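You operate a simulated robot arm through the tools that you are given. There is no shell and no other tool. Be economical: measure what you need, move in short steps, check, and stop when the job is done.

You run a simulated two-armed robot. Do the job below in one go: nothing can be reset, and whatever is moved stays where it is left.

JOB
Swap the dull strip for the bright one on a dusted end board.
Fine: dull strip on the strip bars; dust with the dust pad before sticking and stand it back; press both ends; shoot the strip keeper, pinching no finger. Set down upright: dull strip. What is to be rubbed or washed off counts as gone when no trace of it is left.

The check looks at the end state, three seconds after you hand in, the way a careful person would. Anything else that was tipped, shoved, dropped, spilled or broken makes it a failure.

ROBOT AND FRAMES
Two 7-joint arms with fingered hands on one trunk that stands fixed in place. Base frame: the origin is at the foot of the trunk, x ahead of it, y to its left, z up. Units: m, degrees, N and s.
The left shoulder is at [0.07, 0.157, 1.039], the right one opposite. With the tool pointing down near the work surface each hand reaches from about 0.2 to 0.88 m from the base axis, measured 20 degrees to its own side. Payload 5 kg a hand.
The TCP of each hand is the grasp point between the finger pads, 0.031 m short of the fingertips. In the tool frame z runs along the fingers and y along their closing line. The gripper opens to 0.156 m. The gripper's body begins 0.088 m behind the TCP. The gripper is a hand of 4 fingers: y runs from the thumb to the fingers, the wrist lies at [0, 0, -0.249] in the tool frame, and closing takes about 1.5 s.
Orientation is that of the tool frame in the base frame, as a unit quaternion [w, x, y, z]. With the fingers straight down and closing along the base's y, the tool's x points along the base's -x, its y along +y and its z along -z.

CONTROLS
- The arms move only by the tool step_arm. It takes "left_series", "right_series" or both (then of equal length, played together; a hand with none holds still); each is a list that holds one entry, the list of rows, each a list of 6 numbers: the shift along the tool's x, y, z in m, then the turn, a rotation vector about the tool's x, y, z in degrees. In form: [[[dx, dy, dz, wx, wy, wz], ...]]. A call has 1 to 10 rows; each row is the pose to reach, as a shift and turn from the pose commanded when the call began, along the tool's axes at that moment. "left_claw" and "right_claw" are, for a hand that has rows, the opening, from 0 (shut) to 1 (fully open), set as the call begins (left out, the last holds). Rows are played at 5 a second. More than 0.05 m and 8.6 degrees between two rows, or a gripper value outside its range, and nothing of the call is played. A pose out of reach is approached as far as the arm can. The call stops where the force on the tool passes 40 N (or 10 N more than at its start, if that is more) or the arm is blocked; 0.2 s more then pass. Each finger travels about 0.108 m/s and halts on what it meets, pressing with about 21 N; the grip force reading is that of the motor and also rises with nothing between the fingers. The clock runs only during rows and for 0.2 s after the last one: add rows that repeat a pose to give the fingers time. The reply holds the time, the measured pose of the TCP, the force on the tool along the base axes, the opening and the grip force, in the units named above and with some noise, with the torque about the TCP (base axes, N m) and any sound that the robot's microphone picked up.
- Cameras (640 x 400 px; columns grow to the right, rows downward): "scene" is now at [0.1234, -0.0474, 1.2663]; the picture's right is [-0.55, -0.84, -0.00], its down [-0.50, 0.32, -0.81] and it looks along [0.68, -0.44, -0.59] (base axes); focal length 334 px, centre (320, 200). "left" rides on the left gripper at [-0.072, 0.002, -0.111] in its tool frame; the picture's right is [-0.02, -1.00, 0.00], its down [0.84, -0.02, -0.54] and it looks along [0.54, -0.01, 0.84] (tool axes); focal length 234 px, centre (320, 200). "right" rides on the right gripper at [0.072, 0.002, -0.111] in its tool frame; the picture's right is [-0.02, 1.00, 0.00], its down [-0.84, -0.02, -0.54] and it looks along [-0.54, -0.01, 0.84] (tool axes); focal length 234 px, centre (320, 200). There is no depth. A picture from a camera that has moved, and an enlarged one, comes with that camera's place and axes in the base frame and with its lens.
- snapshot(camera): a new picture of that camera. It takes no simulated time.
- lift_body(by): slides the trunk up (or, below 0, down) by that many m; the arms and the scene camera ride with it, the base frame stays. It gives what a move gives, with no picture.
- curl_fingers(finger1, finger2, finger3, thumb_bend, hand): sets how far each is bent, from 0 (flat) to 1 (curled in); at 0.3 the hand is open as for a grip, at 0.7 the pads meet at the TCP. One left out holds its place. A second passes; each finger stops where it meets its share of the squeeze, and holds until it gets a number again. A gripper value or a shape takes the hand back. It gives what a move gives, with no picture; readings hold the bend of each and the force on the fingers (four entries, about 0 where the hand has none), thumb and palm.
- set_grasp(shape, hand): the hand has 4 fingers and takes this shape, open, in about a second: jaw (thumb against the fingers, like two jaws); tri (thumb and two fingers); tip (a fingertip pinch); poke (one finger out to press); point (the index stretched); flat (the hand flat); cup (the hand cupped); fist (a fist). The gripper value then closes the fingers along that shape, each until it touches; the sizes above hold for jaw. It gives what a move gives, with no picture.
- aim_head(pan, tilt): turns the head with the scene camera to pan (to the left, within 86 degrees either way) and tilt (down, from -29 to 69), counted from straight ahead of the robot. It gives what a move gives.
- enlarge(camera, box): a new picture of the part [left, top, right, bottom] of that camera's present view, enlarged. It takes no simulated time.
- finish_job(): hands the job in; it is judged then, once.

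Go step by step. Nothing tells you positions but the pictures and the camera data: compare them with the known pose of the tool, close in by small moves and look again before you grip or let go. The budget is 120 turns and 74 pictures, counting those below and the enlarged ones. Unless the task says otherwise, let go and move clear before handing in, and close with one line.

The tools are called after ">>>" as name(argument=value, ...) on one line, values as JSON. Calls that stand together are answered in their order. step_arm: Moves the arms, as the interface text tells. Its arguments: {"type":"object","properties":{"left_series":{"type":"array","items":{"type":"array","items":{"type":"array","items":{"type":"number"}}}},"left_claw":{"type":"number"},"right_series":{"type":"array","items":{"type":"array","items":{"type":"array","items":{"type":"number"}}}},"right_claw":{"type":"number"}},"required":[]} The other tools are called the same way: lift_body (by) slides the trunk up or down; set_grasp (shape, hand) gives the hand a shape; curl_fingers (finger1, finger2, finger3, thumb_bend, hand) moves the fingers one by one; aim_head (pan, tilt) turns the head that bears the scene camera; snapshot (camera) takes a picture; enlarge (camera, box) takes an enlarged picture of a part of a camera's view; finish_job () hands the job in.

At the start:

```text
time_s: 0.0
left_eef_pos: [0.6122, -0.0769, 0.8924]
left_ee_rot: [0.0, 0.001, 1.0, 0.001]
left_wrist_force: [0.3, 0.2, 0.9]
left_ft_torque: [-0.02, -0.01, -0.02]
left_opening: 0.1557
left_grasp_force: 0.2
left_shape: jaw
left_bend: [0.3, 0.3, 0.3, 0.3]
left_finger forces: [0.1, 0.0, 0.0, 0.0, 0.0, 0.1]
right_eef_pos: [0.5219, -0.5249, 0.9825]
right_ee_rot: [0.0, 0.0, 1.0, 0.0]
right_wrist_force: [0.0, 0.2, 0.2]
right_ft_torque: [-0.02, 0.02, -0.01]
right_opening: 0.1556
right_grasp_force: 0.0
right_shape: jaw
right_bend: [0.3, 0.3, 0.3, 0.3]
right_finger forces: [0.1, 0.0, 0.0, 0.0, 0.0, 0.1]
trunk travel left (down, up): [-0.425, 0.515]
head pan, tilt: [-33.0, 36.2]
```

scene: 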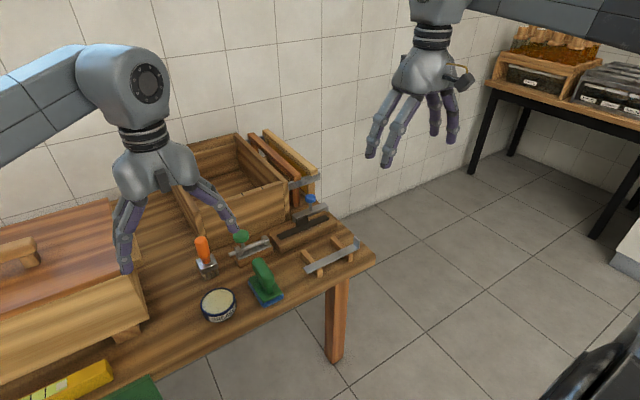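
right: 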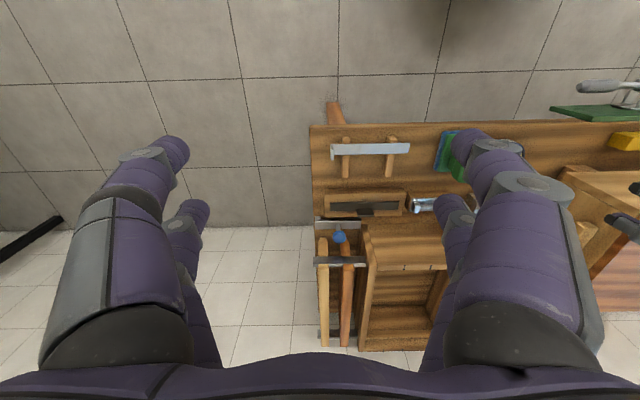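
left: 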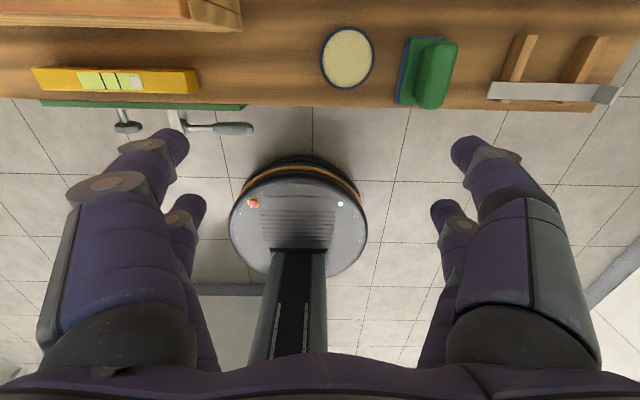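

I see a workbench with a frame box, strips, bars, a green dust pad and a keeper near its far end. I'll look closer before moving.

>>> enlarge(camera="scene", box=[180, 120, 380, 310])

>>> enlarge(camera="right", box=[290, 90, 530, 360])

```text
2.11 times, centred on (280, 215) of scene
camera zoom: at [0.1234, -0.0474, 1.2663], right [-0.55, -0.84, 0.0], down [-0.5, 0.32, -0.81], along [0.68, -0.44, -0.59], focal length 703 px, centre (404, 168)
```

zoom: 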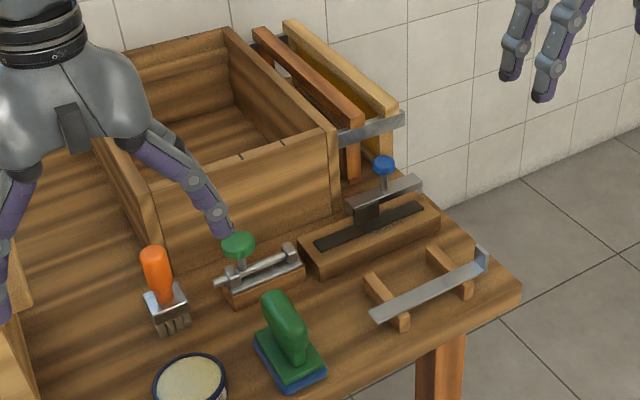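

```text
1.48 times, centred on (410, 225) of right
camera zoom: at [0.4497, -0.5221, 1.0943], right [0.02, 1.0, 0.0], down [0.84, -0.02, 0.54], along [0.54, -0.01, -0.84], focal length 347 px, centre (187, 163)
```

zoom: 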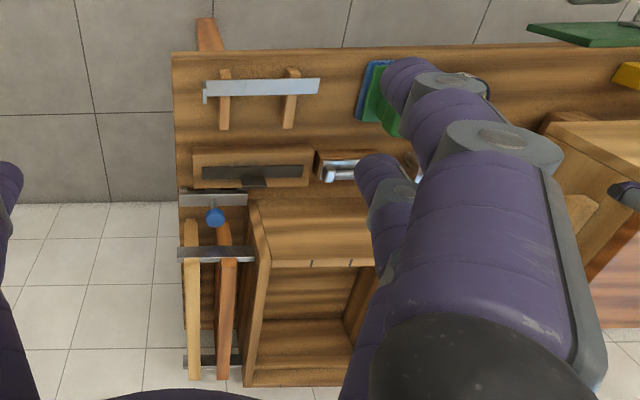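

The bench holds several similar things, so I need sharper views of the strip block, the bars and the bolts.

>>> enlarge(camera="scene", box=[240, 190, 340, 250])

>>> enlarge(camera="scene", box=[190, 225, 370, 325])

>>> enlarge(camera="right", box=[300, 120, 440, 230])

```text
6.40 times, centred on (290, 220) of scene
camera zoom: at [0.1234, -0.0474, 1.2663], right [-0.55, -0.84, 0.0], down [-0.5, 0.32, -0.81], along [0.68, -0.44, -0.59], focal length 2137 px, centre (512, 72)
```

zoom: 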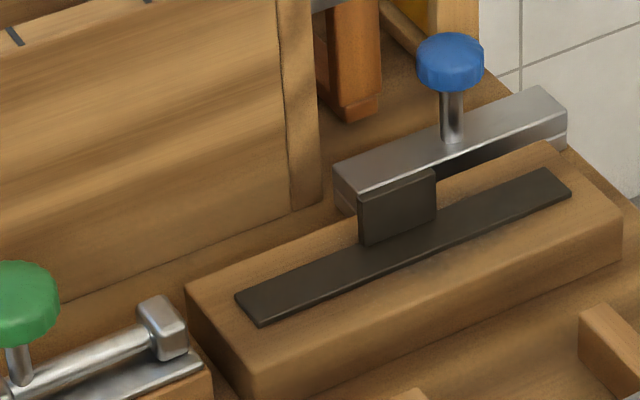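

```text
3.56 times, centred on (280, 275) of scene
camera zoom: at [0.1234, -0.0474, 1.2663], right [-0.55, -0.84, 0.0], down [-0.5, 0.32, -0.81], along [0.68, -0.44, -0.59], focal length 1187 px, centre (462, -67)
```

zoom: 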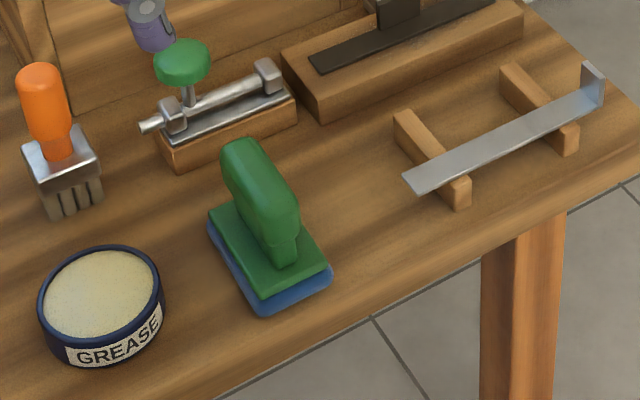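

```text
3.64 times, centred on (370, 175) of right
camera zoom: at [0.4497, -0.5221, 1.0943], right [0.02, 1.0, 0.0], down [0.84, -0.02, 0.54], along [0.54, -0.01, -0.84], focal length 852 px, centre (138, 291)
```

zoom: 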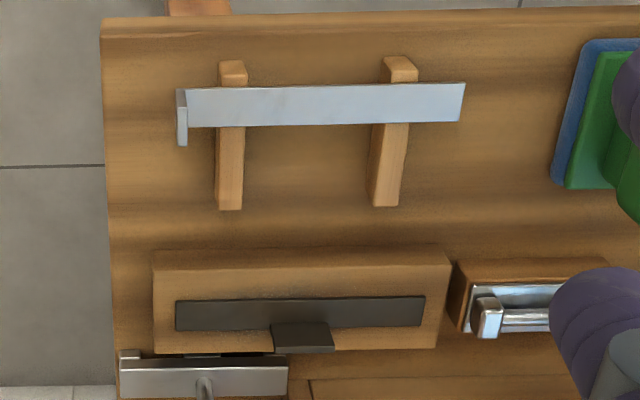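

The bright strip (tab at its right end) lies on two bars near x 0.62, z≈0.615. The dark strip sits on a wooden board, with a blue-knobbed slide behind it and a green-knobbed bolt beside it. I'll clear the left arm and bring the right camera close.

>>> step_arm(left_series=[[[0, 0.045, -0.01, 0, 0, 0], [0, 0.09, -0.02, 0, 0, 0], [0, 0.13, -0.03, 0, 0, 0], [0.02, 0.17, -0.04, 0, 0, 0], [0.04, 0.21, -0.05, 0, 0, 0], [0.06, 0.25, -0.05, 0, 0, 0]]], right_series=[[[-0.018, 0.012, 0.037, 0, 0, 0], [-0.036, 0.024, 0.073, 0, 0, 0], [-0.054, 0.036, 0.11, 0, 0, 0], [-0.072, 0.048, 0.147, 0, 0, 0], [-0.09, 0.06, 0.183, 0, 0, 0], [-0.108, 0.07, 0.2, 0, 0, 0]]])

>>> snapshot(camera="right")

>>> snapshot(camera="scene")

```text
time_s: 1.4
left_eef_pos: [0.5499, 0.1742, 0.9427]
left_ee_rot: [0.0, 0.001, 1.0, -0.001]
left_wrist_force: [0.1, 0.3, 0.4]
left_ft_torque: [-0.06, 0.0, 0.0]
left_opening: 0.1559
left_grasp_force: 0.1
left_shape: jaw
left_bend: [0.3, 0.3, 0.3, 0.3]
left_finger forces: [0.0, 0.1, 0.1, 0.0, 0.0, 0.0]
right_eef_pos: [0.6301, -0.4538, 0.7839]
right_ee_rot: [0.0, 0.001, 1.0, -0.001]
right_wrist_force: [0.9, 1.0, 0.0]
right_ft_torque: [-0.03, 0.01, 0.04]
right_opening: 0.1558
right_grasp_force: 0.1
right_shape: jaw
right_bend: [0.3, 0.3, 0.3, 0.3]
right_finger forces: [0.0, 0.1, 0.1, 0.0, 0.1, 0.0]
trunk travel left (down, up): [-0.425, 0.515]
head pan, tilt: [-33.0, 36.2]
```

```text
65 pictures are left
camera right: at [0.5582, -0.4508, 0.8942], right [0.03, 1.0, 0.0], down [0.84, -0.02, 0.55], along [0.54, -0.02, -0.84], focal length 234 px, centre (320, 200)
```

right: 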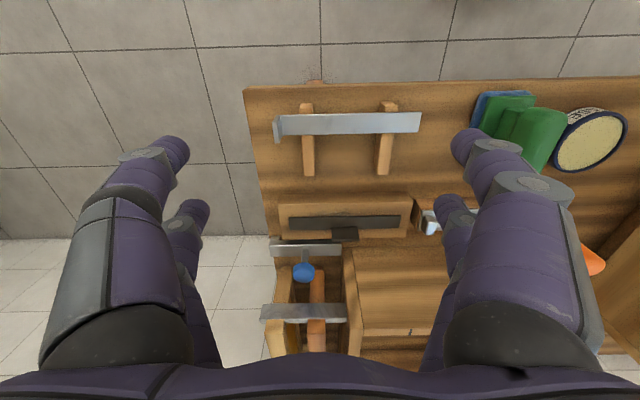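

```text
64 pictures are left
camera scene: at [0.1233, -0.0448, 1.2664], right [-0.55, -0.84, 0.0], down [-0.5, 0.32, -0.81], along [0.68, -0.44, -0.59], focal length 334 px, centre (320, 200)
```

scene: 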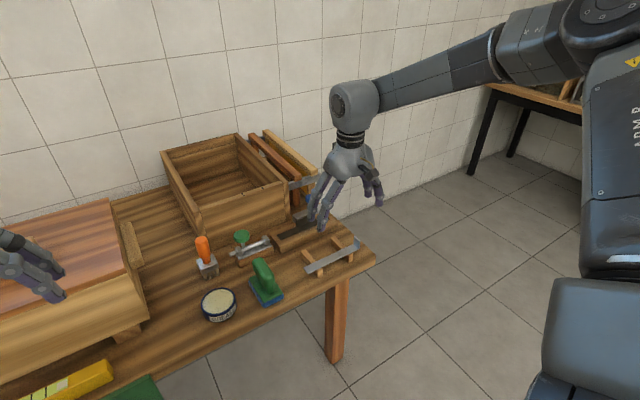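

The board with the dark strip is around x≈0.77, y≈-0.43. I'll zoom in on it.

>>> enlarge(camera="right", box=[255, 180, 455, 300])

>>> enlarge(camera="right", box=[240, 80, 440, 200])

>>> enlarge(camera="scene", box=[225, 120, 345, 270])

```text
3.20 times, centred on (355, 240) of right
camera zoom: at [0.5582, -0.4508, 0.8942], right [0.03, 1.0, 0.0], down [0.84, -0.02, 0.55], along [0.54, -0.02, -0.84], focal length 749 px, centre (208, 72)
```

zoom: 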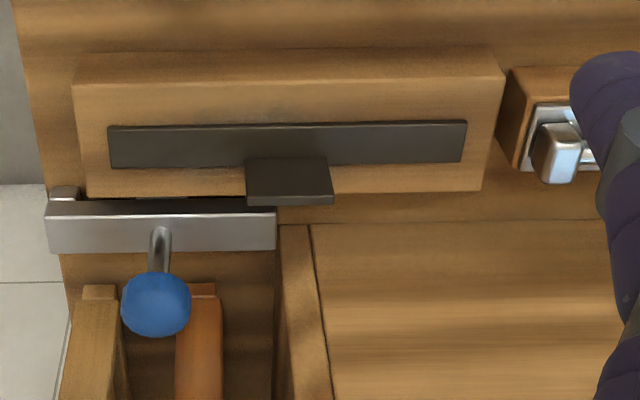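

```text
3.20 times, centred on (340, 140) of right
camera zoom: at [0.5582, -0.4508, 0.8942], right [0.03, 1.0, 0.0], down [0.84, -0.02, 0.55], along [0.54, -0.02, -0.84], focal length 749 px, centre (256, 392)
```

zoom: 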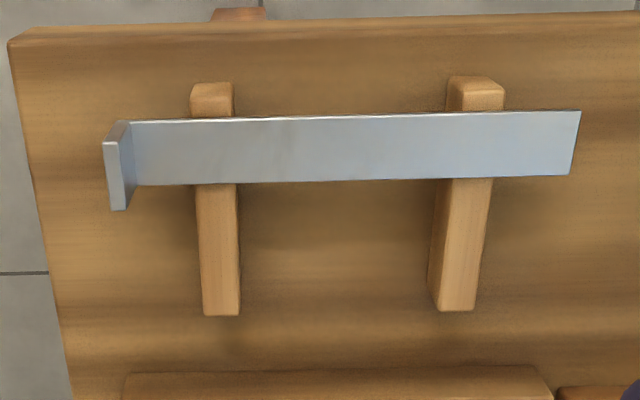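

```text
2.67 times, centred on (285, 195) of scene
camera zoom: at [0.1233, -0.0448, 1.2664], right [-0.55, -0.84, 0.0], down [-0.5, 0.32, -0.81], along [0.68, -0.44, -0.59], focal length 890 px, centre (413, 213)
```

zoom: 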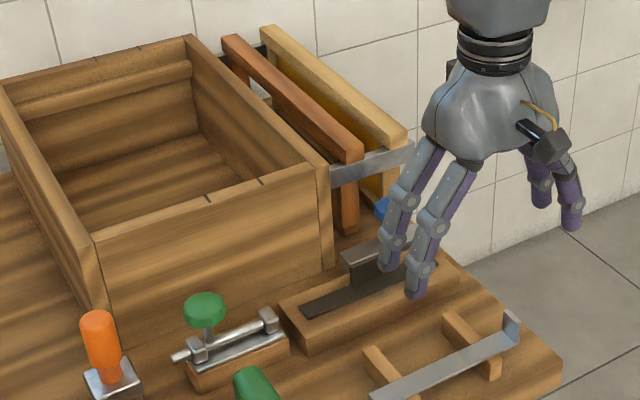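

The layout is still ambiguous (blue slide or green bolt as keeper), so I'll tilt the hand for a flatter side view of both.

>>> step_arm(right_series=[[[0.03, 0, 0, 0, -8, 0], [0.06, 0, 0, 0, -16, 0], [0.09, 0, 0, 0, -24, 0], [0.11, 0.02, 0, 0, -32, 0], [0.12, 0.02, 0, 0, -40, 0]]])

>>> enlarge(camera="right", box=[230, 120, 430, 245])

```text
time_s: 2.6
left_eef_pos: [0.5495, 0.1727, 0.9428]
left_ee_rot: [-0.001, 0.001, 1.0, 0.0]
left_wrist_force: [0.1, -0.7, -0.4]
left_ft_torque: [0.0, 0.0, -0.05]
left_opening: 0.156
left_grasp_force: 0.1
left_shape: jaw
left_bend: [0.3, 0.3, 0.3, 0.3]
left_finger forces: [0.1, 0.1, 0.0, 0.1, 0.0, 0.1]
right_eef_pos: [0.5088, -0.4329, 0.7832]
right_ee_rot: [0.342, 0.0, 0.94, 0.0]
right_wrist_force: [-0.6, 0.6, -0.5]
right_ft_torque: [0.01, 0.0, -0.01]
right_opening: 0.1556
right_grasp_force: 0.0
right_shape: jaw
right_bend: [0.3, 0.3, 0.3, 0.3]
right_finger forces: [0.1, 0.0, 0.1, 0.0, 0.0, 0.0]
trunk travel left (down, up): [-0.425, 0.515]
head pan, tilt: [-33.0, 36.2]
```

```text
3.20 times, centred on (330, 182) of right
camera zoom: at [0.3819, -0.4306, 0.8217], right [0.02, 1.0, 0.02], down [0.29, -0.02, 0.96], along [0.96, -0.01, -0.29], focal length 749 px, centre (288, 256)
```

zoom: 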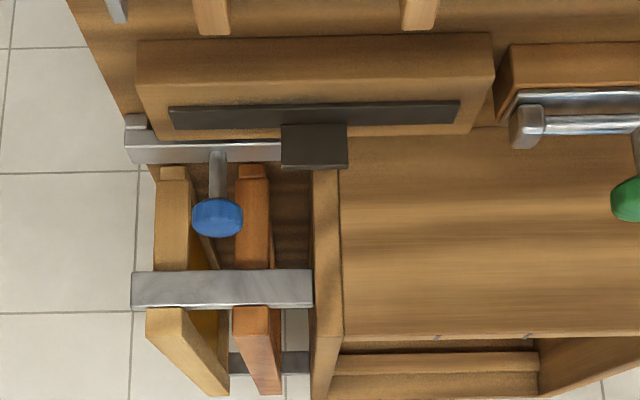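

The keeper detail remains hidden behind the tab; I'll look from the table's right end by yawing the hand.

>>> step_arm(right_series=[[[0, -0.02, -0.02, 0, 8, 0], [0, -0.05, -0.02, 0, 16, 0], [0, -0.08, -0.02, 0, 24, 0], [0, -0.11, -0.02, 0, 32, 0], [0, -0.14, -0.02, 0, 40, 0]]])

>>> step_arm(right_series=[[[-0.03, -0.01, 0, 0, 0, -8], [-0.06, -0.02, 0, 0, 0, -16], [-0.09, -0.03, 0, 0, 0, -24], [-0.12, -0.05, 0, 0, 0, -32], [-0.15, -0.06, 0, 0, 0, -40], [-0.17, -0.07, 0, 0, 0, -48], [-0.19, -0.08, 0, 0, 0, -56], [-0.2, -0.08, 0, 0, 0, -64], [-0.2, -0.08, 0, 0, 0, -72]]])

>>> snapshot(camera="right")

```text
time_s: 3.8
left_eef_pos: [0.5514, 0.1714, 0.9437]
left_ee_rot: [-0.002, 0.001, 1.0, -0.001]
left_wrist_force: [-0.5, -0.4, 0.2]
left_ft_torque: [0.01, 0.04, 0.01]
left_opening: 0.156
left_grasp_force: 0.2
left_shape: jaw
left_bend: [0.3, 0.3, 0.3, 0.3]
left_finger forces: [0.0, 0.0, 0.0, 0.0, 0.1, 0.0]
right_eef_pos: [0.4988, -0.5761, 0.7953]
right_ee_rot: [-0.002, 0.001, 1.0, 0.001]
right_wrist_force: [0.8, -0.6, 0.2]
right_ft_torque: [0.02, -0.03, 0.01]
right_opening: 0.156
right_grasp_force: 0.1
right_shape: jaw
right_bend: [0.3, 0.3, 0.3, 0.3]
right_finger forces: [0.0, 0.1, 0.0, 0.0, 0.1, 0.0]
trunk travel left (down, up): [-0.425, 0.515]
head pan, tilt: [-33.0, 36.2]
```

```text
time_s: 5.8
left_eef_pos: [0.5505, 0.173, 0.9434]
left_ee_rot: [0.0, 0.0, 1.0, 0.001]
left_wrist_force: [-0.1, -0.8, -0.7]
left_ft_torque: [-0.03, 0.01, -0.01]
left_opening: 0.1559
left_grasp_force: 0.0
left_shape: jaw
left_bend: [0.3, 0.3, 0.3, 0.3]
left_finger forces: [0.1, 0.0, 0.0, 0.0, 0.0, 0.0]
right_eef_pos: [0.6975, -0.6555, 0.8002]
right_ee_rot: [0.0, -0.589, 0.808, 0.0]
right_wrist_force: [-0.1, -0.1, 0.0]
right_ft_torque: [0.01, 0.03, 0.0]
right_opening: 0.1559
right_grasp_force: 0.0
right_shape: jaw
right_bend: [0.3, 0.3, 0.3, 0.3]
right_finger forces: [0.0, 0.1, 0.0, 0.0, 0.0, 0.1]
trunk travel left (down, up): [-0.425, 0.515]
head pan, tilt: [-33.0, 36.2]
```

```text
59 pictures are left
camera right: at [0.6728, -0.7222, 0.9103], right [-0.94, 0.33, 0.0], down [0.28, 0.79, 0.55], along [0.18, 0.51, -0.84], focal length 234 px, centre (320, 200)
```

right: 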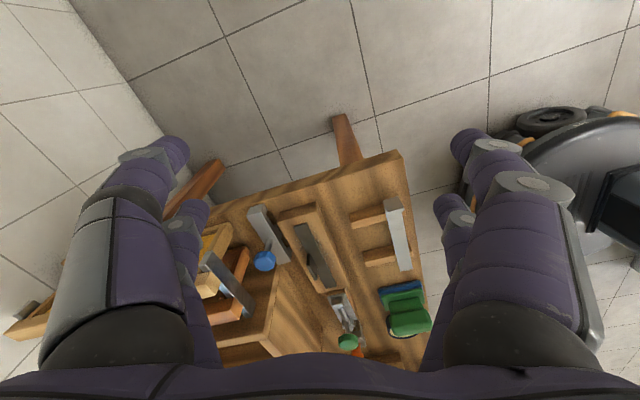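

>>> enlarge(camera="right", box=[230, 190, 370, 300])

>>> enlarge(camera="right", box=[310, 270, 370, 350])

```text
3.64 times, centred on (300, 245) of right
camera zoom: at [0.6728, -0.7222, 0.9103], right [-0.94, 0.33, 0.0], down [0.28, 0.79, 0.55], along [0.18, 0.51, -0.84], focal length 852 px, centre (393, 36)
```

zoom: 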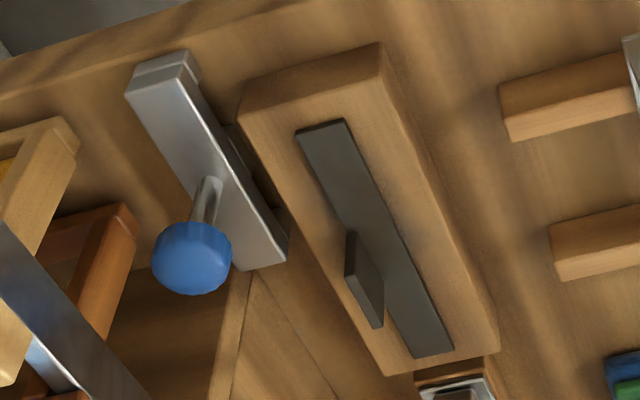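

```text
5.00 times, centred on (340, 310) of right
camera zoom: at [0.6728, -0.7222, 0.9103], right [-0.94, 0.33, 0.0], down [0.28, 0.79, 0.55], along [0.18, 0.51, -0.84], focal length 1171 px, centre (220, -350)
```

zoom: 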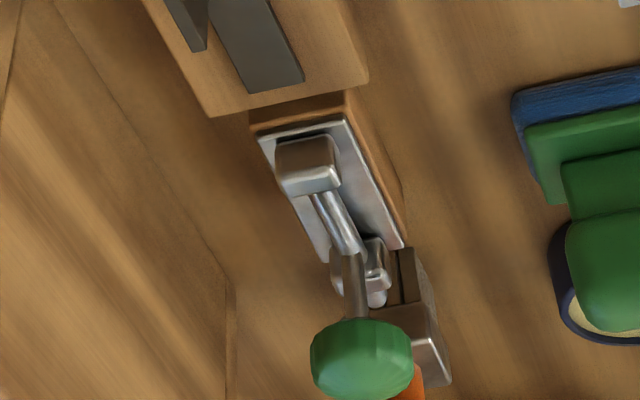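

I take the board (top z≈0.605, x 0.757–0.82) with the dark strip as the end board. The green bolt lines up with the strip's end just above board height, so it is the strip keeper. The bars have room for a second strip behind the bright one. I'll try the fingertip pinch shape and look at it.

>>> set_grasp(hand="right", shape="tip")

>>> step_arm(right_series=[[[0, 0, 0, 0, 0, -6], [0, 0, 0, 0, 0, -12], [0, 0, 0, 0, 0, -18], [0, 0, 0, 0, 0, -18], [0, 0, 0, 0, 0, -18], [0, 0, 0, 0, 0, -18]]], right_claw=0.3)

>>> snapshot(camera="right")

>>> enlarge(camera="scene", box=[280, 60, 480, 240])

```text
time_s: 6.7
left_eef_pos: [0.5496, 0.1721, 0.9432]
left_ee_rot: [0.0, 0.0, 1.0, 0.0]
left_wrist_force: [-0.2, -0.2, -0.3]
left_ft_torque: [-0.01, 0.03, -0.04]
left_opening: 0.1558
left_grasp_force: 0.1
left_shape: jaw
left_bend: [0.3, 0.3, 0.3, 0.3]
left_finger forces: [0.1, 0.0, 0.0, 0.0, 0.0, 0.0]
right_eef_pos: [0.6978, -0.6556, 0.7997]
right_ee_rot: [0.0, -0.587, 0.81, 0.0]
right_wrist_force: [0.0, -0.4, -0.3]
right_ft_torque: [0.03, -0.01, -0.04]
right_opening: 0.1558
right_grasp_force: 0.1
right_shape: tip
right_bend: [0.3, 0.3, 0.3, 0.3]
right_finger forces: [0.0, 0.1, 0.0, 0.0, 0.1, 0.0]
trunk travel left (down, up): [-0.425, 0.515]
head pan, tilt: [-33.0, 36.2]
```

```text
time_s: 8.1
left_eef_pos: [0.5505, 0.1717, 0.944]
left_ee_rot: [0.0, 0.0, 1.0, 0.0]
left_wrist_force: [-0.3, 0.5, 0.1]
left_ft_torque: [-0.01, 0.0, 0.02]
left_opening: 0.1558
left_grasp_force: 0.0
left_shape: jaw
left_bend: [0.3, 0.3, 0.3, 0.3]
left_finger forces: [0.1, 0.0, 0.0, 0.1, 0.0, 0.0]
right_eef_pos: [0.697, -0.6539, 0.7984]
right_ee_rot: [0.001, -0.707, 0.707, 0.0]
right_wrist_force: [-0.6, -0.4, 0.4]
right_ft_torque: [0.03, -0.02, -0.01]
right_opening: 0.0473
right_grasp_force: 0.1
right_shape: tip
right_bend: [0.73, 0.73, 0.73, 0.7]
right_finger forces: [0.0, 0.0, 0.0, 0.0, 0.0, 0.0]
trunk travel left (down, up): [-0.425, 0.515]
head pan, tilt: [-33.0, 36.2]
```

```text
56 pictures are left
camera right: at [0.6949, -0.7261, 0.9101], right [-1.0, 0.02, 0.0], down [0.02, 0.84, 0.54], along [0.01, 0.54, -0.84], focal length 234 px, centre (320, 200)
```

right: 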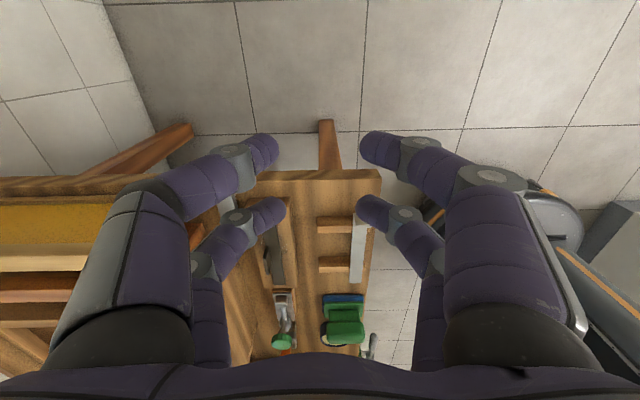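

```text
2.22 times, centred on (380, 150) of scene
camera zoom: at [0.1235, -0.0473, 1.2663], right [-0.55, -0.84, 0.0], down [-0.5, 0.32, -0.81], along [0.68, -0.44, -0.59], focal length 742 px, centre (187, 311)
```

zoom: 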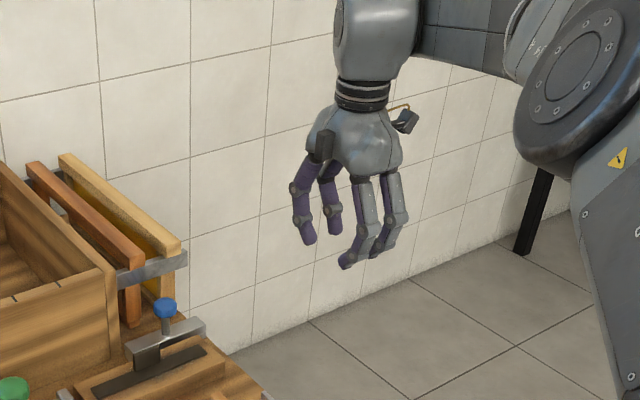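

The hand has two opposed finger pairs, 44 mm apart, and the TCP projects to the picture's centre. I'll hover over the dark strip's tab with the hand yawed 90°.

>>> step_arm(right_series=[[[-0.04, -0.017, 0, 0, 0, 0], [-0.08, -0.034, 0, 0, 0, 0], [-0.12, -0.05, 0, 0, 0, 0], [-0.16, -0.067, 0, 0, 0, 0], [-0.2, -0.084, 0, 0, 0, 0], [-0.242, -0.1, 0, 0, 0, 0]]], right_claw=0.35)

>>> snapshot(camera="right")

>>> enlarge(camera="scene", box=[220, 100, 400, 290])

```text
time_s: 9.5
left_eef_pos: [0.5519, 0.1728, 0.9434]
left_ee_rot: [0.0, 0.0, 1.0, -0.001]
left_wrist_force: [-0.1, -0.1, -0.4]
left_ft_torque: [-0.04, 0.03, -0.03]
left_opening: 0.1561
left_grasp_force: 0.1
left_shape: jaw
left_bend: [0.3, 0.3, 0.3, 0.3]
left_finger forces: [0.1, 0.0, 0.0, 0.0, 0.0, 0.0]
right_eef_pos: [0.7779, -0.415, 0.8026]
right_ee_rot: [-0.001, -0.707, 0.707, -0.001]
right_wrist_force: [-0.3, 0.2, -0.4]
right_ft_torque: [-0.01, 0.01, 0.01]
right_opening: 0.0543
right_grasp_force: 0.0
right_shape: tip
right_bend: [0.73, 0.73, 0.73, 0.7]
right_finger forces: [0.0, 0.1, 0.0, 0.0, 0.1, 0.0]
right hand out of reach, approached as far as the arm can: row 5, 6
trunk travel left (down, up): [-0.425, 0.515]
head pan, tilt: [-33.0, 36.2]
```

```text
54 pictures are left
camera right: at [0.7748, -0.4851, 0.9144], right [-1.0, 0.03, 0.0], down [0.02, 0.84, 0.54], along [0.02, 0.54, -0.84], focal length 234 px, centre (320, 200)
```

right: 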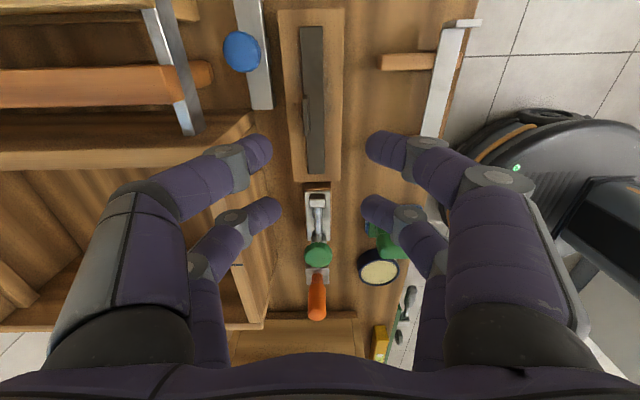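

```text
2.11 times, centred on (310, 195) of scene
camera zoom: at [0.1236, -0.046, 1.2663], right [-0.55, -0.84, 0.0], down [-0.5, 0.32, -0.81], along [0.68, -0.44, -0.59], focal length 703 px, centre (341, 210)
```

zoom: 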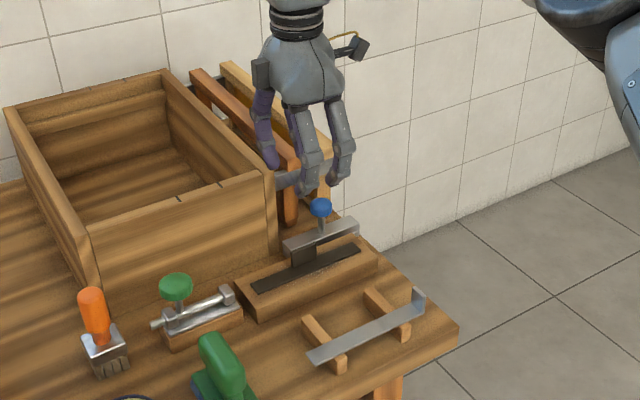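

The tab is at x≈0.798, y≈-0.415, just past reach with a vertical hand. I'll tilt the fingers forward about 12° and lower the trunk, raising the left hand to keep it clear.

>>> step_arm(right_series=[[[0, 0.02, -0.02, 4, 0, 0], [0, 0.04, -0.04, 8, 0, 0], [0, 0.06, -0.06, 12, 0, 0]]], left_series=[[[0, 0, -0.04, 0, 0, 0], [0, 0, -0.08, 0, 0, 0], [0, 0, -0.12, 0, 0, 0]]])

>>> lift_body(by=-0.12)

```text
time_s: 10.3
left_eef_pos: [0.551, 0.1724, 1.0634]
left_ee_rot: [0.001, 0.0, 1.0, 0.0]
left_wrist_force: [-0.9, 0.0, -0.2]
left_ft_torque: [0.03, -0.01, -0.02]
left_opening: 0.156
left_grasp_force: 0.0
left_shape: jaw
left_bend: [0.3, 0.3, 0.3, 0.3]
left_finger forces: [0.0, 0.1, 0.1, 0.1, 0.0, 0.1]
right_eef_pos: [0.7162, -0.4149, 0.8656]
right_ee_rot: [0.076, -0.703, 0.704, -0.074]
right_wrist_force: [0.0, -0.8, -0.2]
right_ft_torque: [-0.01, -0.05, -0.01]
right_opening: 0.0543
right_grasp_force: 0.1
right_shape: tip
right_bend: [0.73, 0.73, 0.73, 0.7]
right_finger forces: [0.1, 0.1, 0.1, 0.0, 0.0, 0.1]
trunk travel left (down, up): [-0.425, 0.515]
head pan, tilt: [-33.0, 36.2]
```

```text
time_s: 11.8
left_eef_pos: [0.5532, 0.175, 0.942]
left_ee_rot: [0.0, 0.0, 1.0, 0.0]
left_wrist_force: [-0.8, -0.2, 0.3]
left_ft_torque: [0.01, -0.01, 0.07]
left_opening: 0.1557
left_grasp_force: 0.0
left_shape: jaw
left_bend: [0.3, 0.3, 0.3, 0.3]
left_finger forces: [0.0, 0.1, 0.1, 0.1, 0.0, 0.0]
right_eef_pos: [0.718, -0.4141, 0.7428]
right_ee_rot: [0.074, -0.703, 0.703, -0.073]
right_wrist_force: [0.0, -0.1, 0.0]
right_ft_torque: [0.0, -0.01, 0.0]
right_opening: 0.0543
right_grasp_force: 0.2
right_shape: tip
right_bend: [0.73, 0.73, 0.73, 0.7]
right_finger forces: [0.0, 0.1, 0.0, 0.1, 0.1, 0.0]
trunk travel left (down, up): [-0.305, 0.635]
head pan, tilt: [-33.0, 36.2]
```

Moving to hover just above the tab and looking.

>>> step_arm(right_series=[[[0, -0.027, 0.02, 0, 0, 0], [0, -0.0545, 0.045, 0, 0, 0], [0, -0.0545, 0.0658, 0, 0, 0]]], right_claw=0.3)

>>> snapshot(camera="right")

>>> enlarge(camera="scene", box=[260, 90, 380, 230])

```text
time_s: 12.6
left_eef_pos: [0.5536, 0.1745, 0.9405]
left_ee_rot: [0.0, 0.001, 1.0, 0.0]
left_wrist_force: [-0.1, 0.8, -0.2]
left_ft_torque: [0.03, 0.02, 0.0]
left_opening: 0.1557
left_grasp_force: 0.0
left_shape: jaw
left_bend: [0.3, 0.3, 0.3, 0.3]
left_finger forces: [0.0, 0.0, 0.0, 0.1, 0.0, 0.0]
right_eef_pos: [0.7841, -0.4148, 0.6901]
right_ee_rot: [0.074, -0.702, 0.704, -0.074]
right_wrist_force: [-0.9, 0.6, -0.7]
right_ft_torque: [0.01, 0.03, -0.03]
right_opening: 0.0468
right_grasp_force: 0.1
right_shape: tip
right_bend: [0.73, 0.73, 0.73, 0.7]
right_finger forces: [0.0, 0.0, 0.0, 0.1, 0.1, 0.0]
trunk travel left (down, up): [-0.305, 0.635]
head pan, tilt: [-33.0, 36.2]
```

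```text
52 pictures are left
camera right: at [0.7574, -0.4867, 0.7977], right [-0.98, 0.03, -0.21], down [-0.09, 0.84, 0.54], along [0.19, 0.54, -0.82], focal length 234 px, centre (320, 200)
```

right: 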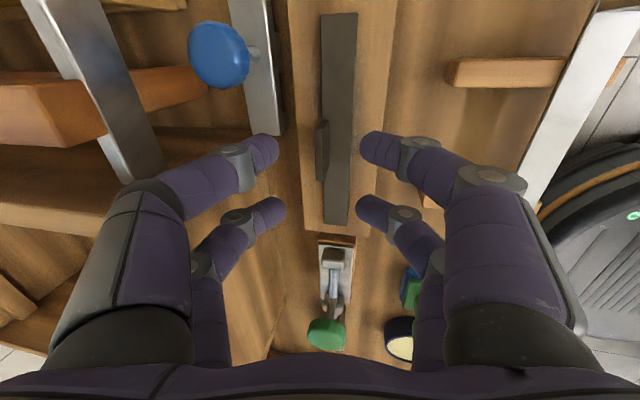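

```text
2.86 times, centred on (320, 160) of scene
camera zoom: at [0.1235, -0.0475, 1.1463], right [-0.55, -0.84, 0.0], down [-0.5, 0.32, -0.81], along [0.68, -0.44, -0.59], focal length 954 px, centre (320, 314)
```

zoom: 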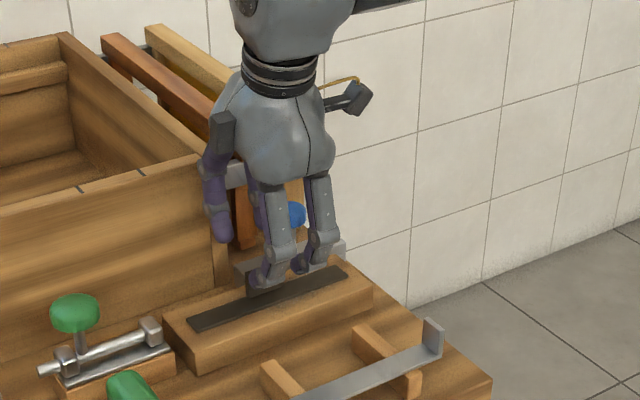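

The tab is centred near x 0.794, y -0.42 and sits between the finger pairs. I'll narrow the opening and descend over it.

>>> step_arm(right_series=[[[0.005, 0.003, 0.0, 0, 0, 0], [0.005, 0.003, 0.0, 0, 0, 0], [0.005, 0.003, 0.015, 0, 0, 0], [0.005, 0.003, 0.03, 0, 0, 0], [0.005, 0.003, 0.0407, 0, 0, 0]]], right_claw=0.19)

>>> enlarge(camera="right", box=[220, 80, 420, 240])

>>> enlarge(camera="scene", box=[280, 150, 360, 220])

```text
time_s: 13.8
left_eef_pos: [0.5535, 0.1737, 0.9409]
left_ee_rot: [0.0, 0.001, 1.0, 0.0]
left_wrist_force: [-0.6, 0.2, 0.4]
left_ft_torque: [-0.04, -0.02, 0.0]
left_opening: 0.156
left_grasp_force: 0.1
left_shape: jaw
left_bend: [0.3, 0.3, 0.3, 0.3]
left_finger forces: [0.0, 0.0, 0.0, 0.0, 0.1, 0.0]
right_eef_pos: [0.7884, -0.4189, 0.6495]
right_ee_rot: [0.074, -0.703, 0.704, -0.074]
right_wrist_force: [0.1, 0.2, 0.2]
right_ft_torque: [0.03, -0.01, -0.01]
right_opening: 0.03
right_grasp_force: 0.0
right_shape: tip
right_bend: [0.73, 0.73, 0.73, 0.7]
right_finger forces: [0.1, 0.0, 0.0, 0.1, 0.0, 0.1]
trunk travel left (down, up): [-0.305, 0.635]
head pan, tilt: [-33.0, 36.2]
```

```text
2.50 times, centred on (320, 160) of right
camera zoom: at [0.7637, -0.4905, 0.7578], right [-0.98, 0.02, -0.21], down [-0.09, 0.84, 0.54], along [0.19, 0.54, -0.82], focal length 585 px, centre (320, 300)
```

zoom: 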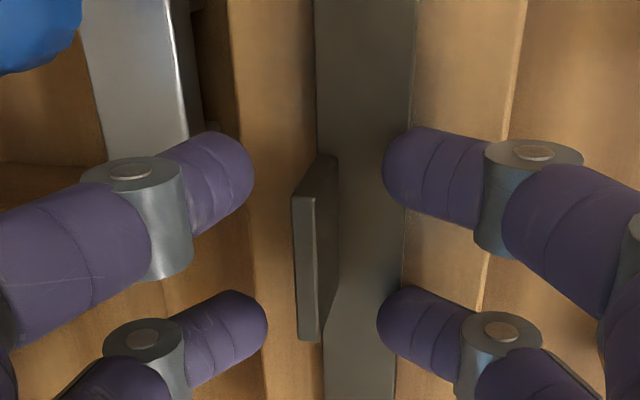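

```text
5.71 times, centred on (320, 185) of scene
camera zoom: at [0.1238, -0.0474, 1.1462], right [-0.55, -0.84, 0.0], down [-0.5, 0.32, -0.81], along [0.68, -0.44, -0.59], focal length 1908 px, centre (320, 286)
```

zoom: 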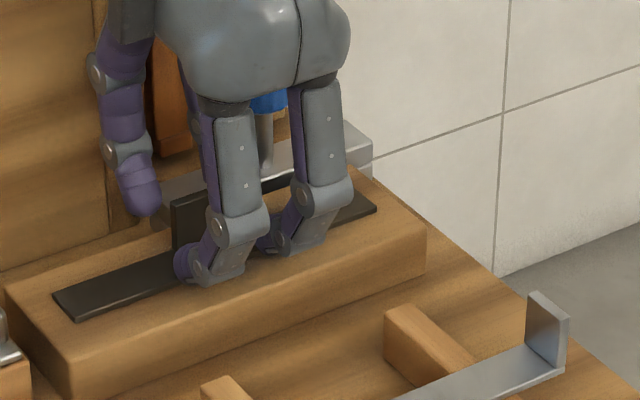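

The tab sits centred between both finger pairs. Closing gently.

>>> step_arm(right_series=[[[0, 0, 0, 0, 0, 0], [0, 0, 0, 0, 0, 0], [0, 0, 0, 0, 0, 0], [0, 0, 0, 0, 0, 0], [0, 0, 0, 0, 0, 0]]], right_claw=0)

>>> enlarge(camera="scene", box=[280, 150, 360, 220])

```text
time_s: 15.0
left_eef_pos: [0.5523, 0.1744, 0.9426]
left_ee_rot: [0.001, 0.0, 1.0, 0.0]
left_wrist_force: [0.9, -0.4, 0.3]
left_ft_torque: [-0.01, -0.03, -0.05]
left_opening: 0.1558
left_grasp_force: 0.2
left_shape: jaw
left_bend: [0.3, 0.3, 0.3, 0.3]
left_finger forces: [0.0, 0.1, 0.1, 0.1, 0.0, 0.0]
right_eef_pos: [0.7892, -0.4178, 0.6502]
right_ee_rot: [0.074, -0.703, 0.704, -0.074]
right_wrist_force: [0.3, 0.3, 1.4]
right_ft_torque: [0.05, 0.02, 0.01]
right_opening: 0.0
right_grasp_force: 20.5
right_shape: tip
right_bend: [0.71, 0.7, 0.7, 0.71]
right_finger forces: [0.0, 20.3, 19.2, 0.0, 0.0, 0.0]
trunk travel left (down, up): [-0.305, 0.635]
head pan, tilt: [-33.0, 36.2]
```

```text
5.71 times, centred on (320, 185) of scene
camera zoom: at [0.1233, -0.047, 1.1463], right [-0.55, -0.84, 0.0], down [-0.5, 0.32, -0.81], along [0.68, -0.44, -0.59], focal length 1908 px, centre (320, 286)
```

zoom: 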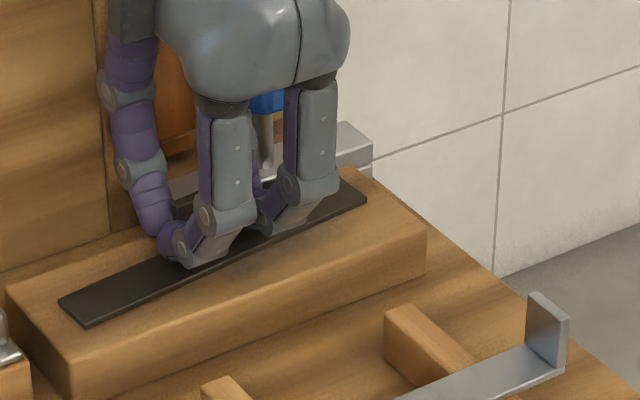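

The strip is gripped (about 20 N) and has loosened a bit. Lifting a little straight up.

>>> step_arm(right_series=[[[0, 0.001, -0.005, 0, 0, 0], [0, 0.002, -0.01, 0, 0, 0], [0, 0.004, -0.02, 0, 0, 0], [0, 0.008, -0.04, 0, 0, 0], [0, 0.012, -0.06, 0, 0, 0]]])

>>> snapshot(camera="right")

>>> enlarge(camera="scene", box=[250, 110, 390, 240])

```text
time_s: 16.2
left_eef_pos: [0.553, 0.1746, 0.9423]
left_ee_rot: [0.0, 0.0, 1.0, 0.0]
left_wrist_force: [-0.7, -0.2, -0.6]
left_ft_torque: [0.03, 0.0, -0.02]
left_opening: 0.156
left_grasp_force: 0.0
left_shape: jaw
left_bend: [0.3, 0.3, 0.3, 0.3]
left_finger forces: [0.0, 0.0, 0.0, 0.1, 0.0, 0.1]
right_eef_pos: [0.7662, -0.4183, 0.7061]
right_ee_rot: [0.074, -0.703, 0.704, -0.073]
right_wrist_force: [-0.6, 0.6, -1.1]
right_ft_torque: [0.0, -0.03, -0.01]
right_opening: 0.0
right_grasp_force: 21.2
right_shape: tip
right_bend: [0.71, 0.7, 0.7, 0.71]
right_finger forces: [0.1, 20.8, 18.9, 0.0, 0.0, 0.0]
trunk travel left (down, up): [-0.305, 0.635]
head pan, tilt: [-33.0, 36.2]
```

```text
47 pictures are left
camera right: at [0.74, -0.49, 0.8146], right [-0.98, 0.02, -0.21], down [-0.09, 0.84, 0.54], along [0.19, 0.54, -0.82], focal length 234 px, centre (320, 200)
```

right: 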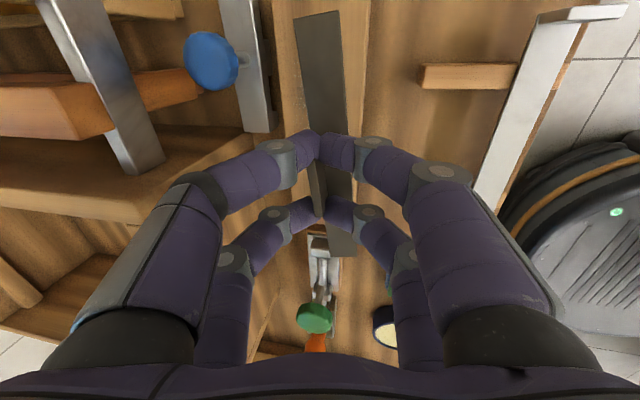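

```text
3.08 times, centred on (320, 175) of scene
camera zoom: at [0.123, -0.047, 1.1463], right [-0.55, -0.84, 0.0], down [-0.5, 0.32, -0.81], along [0.68, -0.44, -0.59], focal length 1027 px, centre (320, 277)
```

zoom: 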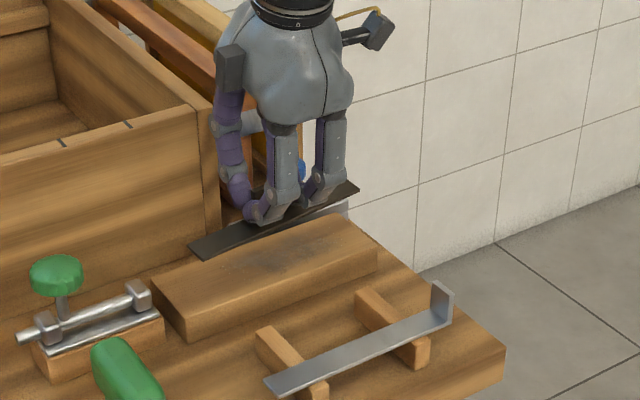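

The dull strip is free and held; grey dust shows on the board. I'll level the hand, square the strip (about 6° yaw), and hover it over the free rear half of the bars.

>>> step_arm(right_series=[[[-0.001, 0.02, -0.015, -3, 0.1, 1.5], [-0.002, 0.04, -0.025, -6, 0.3, 3], [-0.004, 0.06, -0.03, -9, 0.5, 4.6], [-0.005, 0.0743, -0.03, -12, 0.65, 6.2], [-0.005, 0.0743, -0.03, -12, 0.65, 6.2]]])

>>> snapshot(camera="right")

>>> enlarge(camera="scene", box=[260, 110, 400, 240])

```text
time_s: 17.4
left_eef_pos: [0.5536, 0.1739, 0.9414]
left_ee_rot: [0.0, 0.0, 1.0, -0.001]
left_wrist_force: [0.2, 0.1, 0.8]
left_ft_torque: [0.01, 0.02, 0.02]
left_opening: 0.1559
left_grasp_force: 0.0
left_shape: jaw
left_bend: [0.3, 0.3, 0.3, 0.3]
left_finger forces: [0.0, 0.1, 0.0, 0.1, 0.1, 0.1]
right_eef_pos: [0.6868, -0.414, 0.7196]
right_ee_rot: [-0.001, -0.668, 0.744, 0.0]
right_wrist_force: [0.4, 0.2, -0.1]
right_ft_torque: [0.0, 0.01, -0.03]
right_opening: 0.0002
right_grasp_force: 21.5
right_shape: tip
right_bend: [0.71, 0.7, 0.7, 0.71]
right_finger forces: [0.0, 21.0, 18.8, 0.0, 0.1, 0.1]
trunk travel left (down, up): [-0.305, 0.635]
head pan, tilt: [-33.0, 36.2]
```

```text
45 pictures are left
camera right: at [0.677, -0.4846, 0.8308], right [-0.99, 0.13, 0.0], down [0.11, 0.83, 0.54], along [0.07, 0.54, -0.84], focal length 234 px, centre (320, 200)
```

right: 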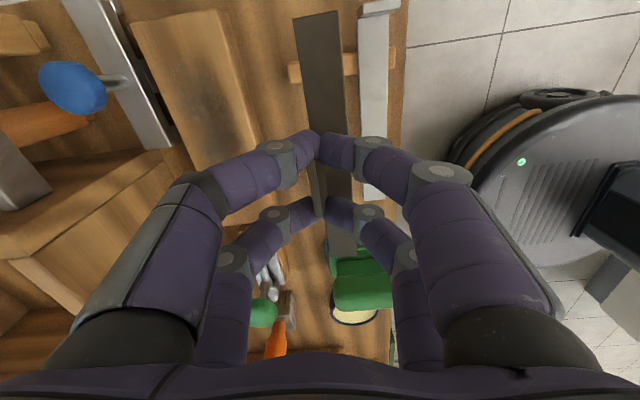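

```text
3.08 times, centred on (330, 175) of scene
camera zoom: at [0.1233, -0.0471, 1.1463], right [-0.55, -0.84, 0.0], down [-0.5, 0.32, -0.81], along [0.68, -0.44, -0.59], focal length 1027 px, centre (289, 277)
```

zoom: 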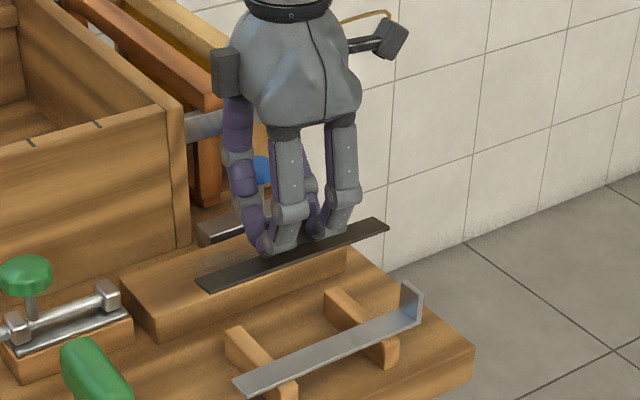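

The strip is square to the bars but its left end is about 3° high; I'll correct that and lower to just above the bars.

>>> step_arm(right_series=[[[0, 0, 0.012, 0, 1.5, 0], [0, 0, 0.025, 0, 3, 0], [0, 0, 0.038, 0, 3, 0], [0, 0, 0.05, 0, 3, 0]]])

>>> enlarge(camera="scene", box=[270, 140, 390, 240])

```text
time_s: 18.4
left_eef_pos: [0.5539, 0.1735, 0.941]
left_ee_rot: [0.0, 0.001, 1.0, 0.0]
left_wrist_force: [0.4, 0.5, 0.1]
left_ft_torque: [0.01, -0.01, 0.0]
left_opening: 0.1559
left_grasp_force: 0.1
left_shape: jaw
left_bend: [0.3, 0.3, 0.3, 0.3]
left_finger forces: [0.0, 0.0, 0.1, 0.0, 0.0, 0.0]
right_eef_pos: [0.6882, -0.4146, 0.6693]
right_ee_rot: [-0.019, -0.667, 0.745, -0.018]
right_wrist_force: [-0.2, -0.6, 0.7]
right_ft_torque: [0.0, 0.03, 0.05]
right_opening: 0.0
right_grasp_force: 20.8
right_shape: tip
right_bend: [0.71, 0.7, 0.7, 0.71]
right_finger forces: [0.0, 21.0, 18.7, 0.0, 0.1, 0.0]
trunk travel left (down, up): [-0.305, 0.635]
head pan, tilt: [-33.0, 36.2]
```

```text
4.00 times, centred on (330, 190) of scene
camera zoom: at [0.1237, -0.0473, 1.1462], right [-0.55, -0.84, 0.0], down [-0.5, 0.32, -0.81], along [0.68, -0.44, -0.59], focal length 1336 px, centre (280, 240)
```

zoom: 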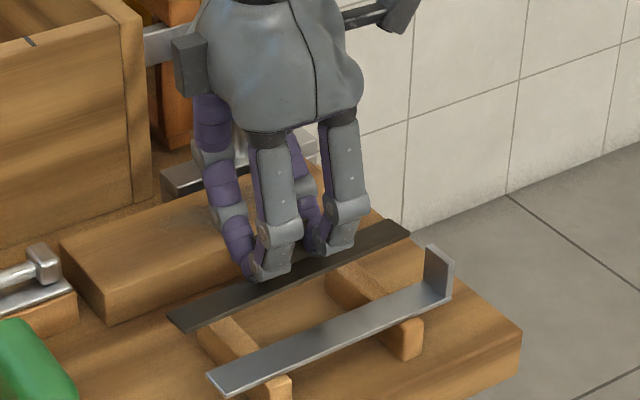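

The strip looks parallel and just above the bars. Lowering in tiny steps to contact.

>>> step_arm(right_series=[[[-0.0, 0, 0.003, 0, 0, 0], [0, 0, 0.006, 0, 0, 0], [0, 0, 0.009, 0, 0, 0]]])

>>> enlarge(camera="scene", box=[290, 170, 380, 245])

```text
time_s: 19.2
left_eef_pos: [0.5533, 0.1745, 0.9414]
left_ee_rot: [0.0, -0.001, 1.0, 0.0]
left_wrist_force: [-0.2, 0.1, 0.8]
left_ft_torque: [0.01, -0.02, -0.02]
left_opening: 0.1559
left_grasp_force: 0.0
left_shape: jaw
left_bend: [0.3, 0.3, 0.3, 0.3]
left_finger forces: [0.0, 0.1, 0.0, 0.0, 0.1, 0.0]
right_eef_pos: [0.688, -0.4142, 0.6609]
right_ee_rot: [-0.02, -0.667, 0.745, -0.018]
right_wrist_force: [-0.3, -0.2, -0.4]
right_ft_torque: [0.01, -0.01, 0.0]
right_opening: 0.0
right_grasp_force: 20.6
right_shape: tip
right_bend: [0.71, 0.7, 0.7, 0.71]
right_finger forces: [0.1, 21.0, 18.8, 0.1, 0.0, 0.1]
trunk travel left (down, up): [-0.305, 0.635]
head pan, tilt: [-33.0, 36.2]
```

```text
5.33 times, centred on (335, 208) of scene
camera zoom: at [0.1236, -0.0472, 1.1462], right [-0.55, -0.84, 0.0], down [-0.5, 0.32, -0.81], along [0.68, -0.44, -0.59], focal length 1781 px, centre (240, 160)
```

zoom: 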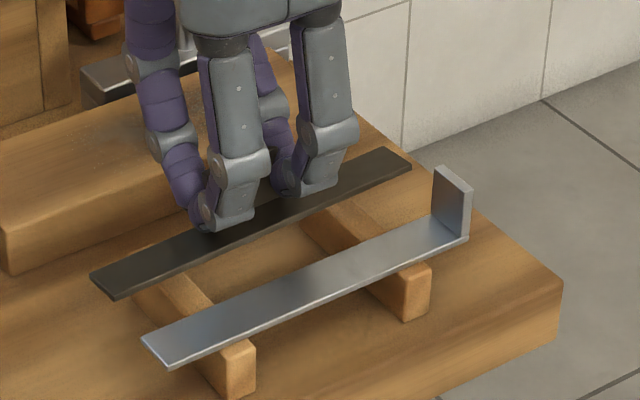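

Still slightly above; continuing downward in small steps.

>>> step_arm(right_series=[[[0, 0, 0.002, 0, 0, 0], [0, 0, 0.004, 0, 0, 0], [0, 0, 0.006, 0, 0, 0]]])

```text
time_s: 20.0
left_eef_pos: [0.5522, 0.1744, 0.9408]
left_ee_rot: [0.0, 0.0, 1.0, 0.0]
left_wrist_force: [-0.4, 0.6, 0.1]
left_ft_torque: [-0.01, -0.01, 0.0]
left_opening: 0.1559
left_grasp_force: 0.0
left_shape: jaw
left_bend: [0.3, 0.3, 0.3, 0.3]
left_finger forces: [0.1, 0.0, 0.0, 0.0, 0.1, 0.0]
right_eef_pos: [0.6866, -0.4149, 0.6551]
right_ee_rot: [-0.02, -0.667, 0.745, -0.017]
right_wrist_force: [-0.4, 0.4, -0.5]
right_ft_torque: [0.02, -0.02, 0.0]
right_opening: 0.0
right_grasp_force: 20.9
right_shape: tip
right_bend: [0.71, 0.7, 0.7, 0.71]
right_finger forces: [0.0, 21.0, 18.9, 0.1, 0.0, 0.0]
trunk travel left (down, up): [-0.305, 0.635]
head pan, tilt: [-33.0, 36.2]
```

>>> step_arm(right_series=[[[0, 0, 0.002, 0, 0, 0], [0, 0, 0.004, 0, 0, 0], [0, 0, 0.006, 0, 0, 0]]])

>>> enlarge(camera="scene", box=[290, 170, 380, 245])

```text
time_s: 20.8
left_eef_pos: [0.5531, 0.1747, 0.9418]
left_ee_rot: [0.0, 0.001, 1.0, 0.001]
left_wrist_force: [0.3, 0.5, -0.3]
left_ft_torque: [0.0, 0.02, 0.0]
left_opening: 0.1558
left_grasp_force: 0.1
left_shape: jaw
left_bend: [0.3, 0.3, 0.3, 0.3]
left_finger forces: [0.0, 0.1, 0.0, 0.1, 0.0, 0.0]
right_eef_pos: [0.6875, -0.4153, 0.6506]
right_ee_rot: [-0.019, -0.667, 0.745, -0.018]
right_wrist_force: [-0.3, -0.1, 2.1]
right_ft_torque: [0.1, 0.0, 0.0]
right_opening: 0.0
right_grasp_force: 21.6
right_shape: tip
right_bend: [0.71, 0.7, 0.7, 0.71]
right_finger forces: [0.0, 21.9, 19.2, 0.0, 0.0, 0.0]
trunk travel left (down, up): [-0.305, 0.635]
head pan, tilt: [-33.0, 36.2]
```

```text
5.33 times, centred on (335, 208) of scene
camera zoom: at [0.1231, -0.0471, 1.1464], right [-0.55, -0.84, 0.0], down [-0.5, 0.32, -0.81], along [0.68, -0.44, -0.59], focal length 1781 px, centre (240, 160)
```

zoom: 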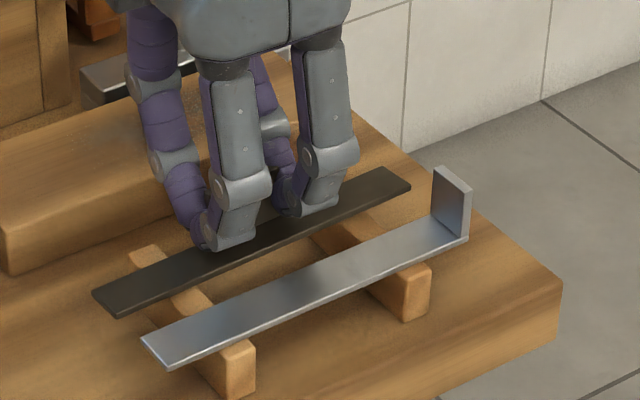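

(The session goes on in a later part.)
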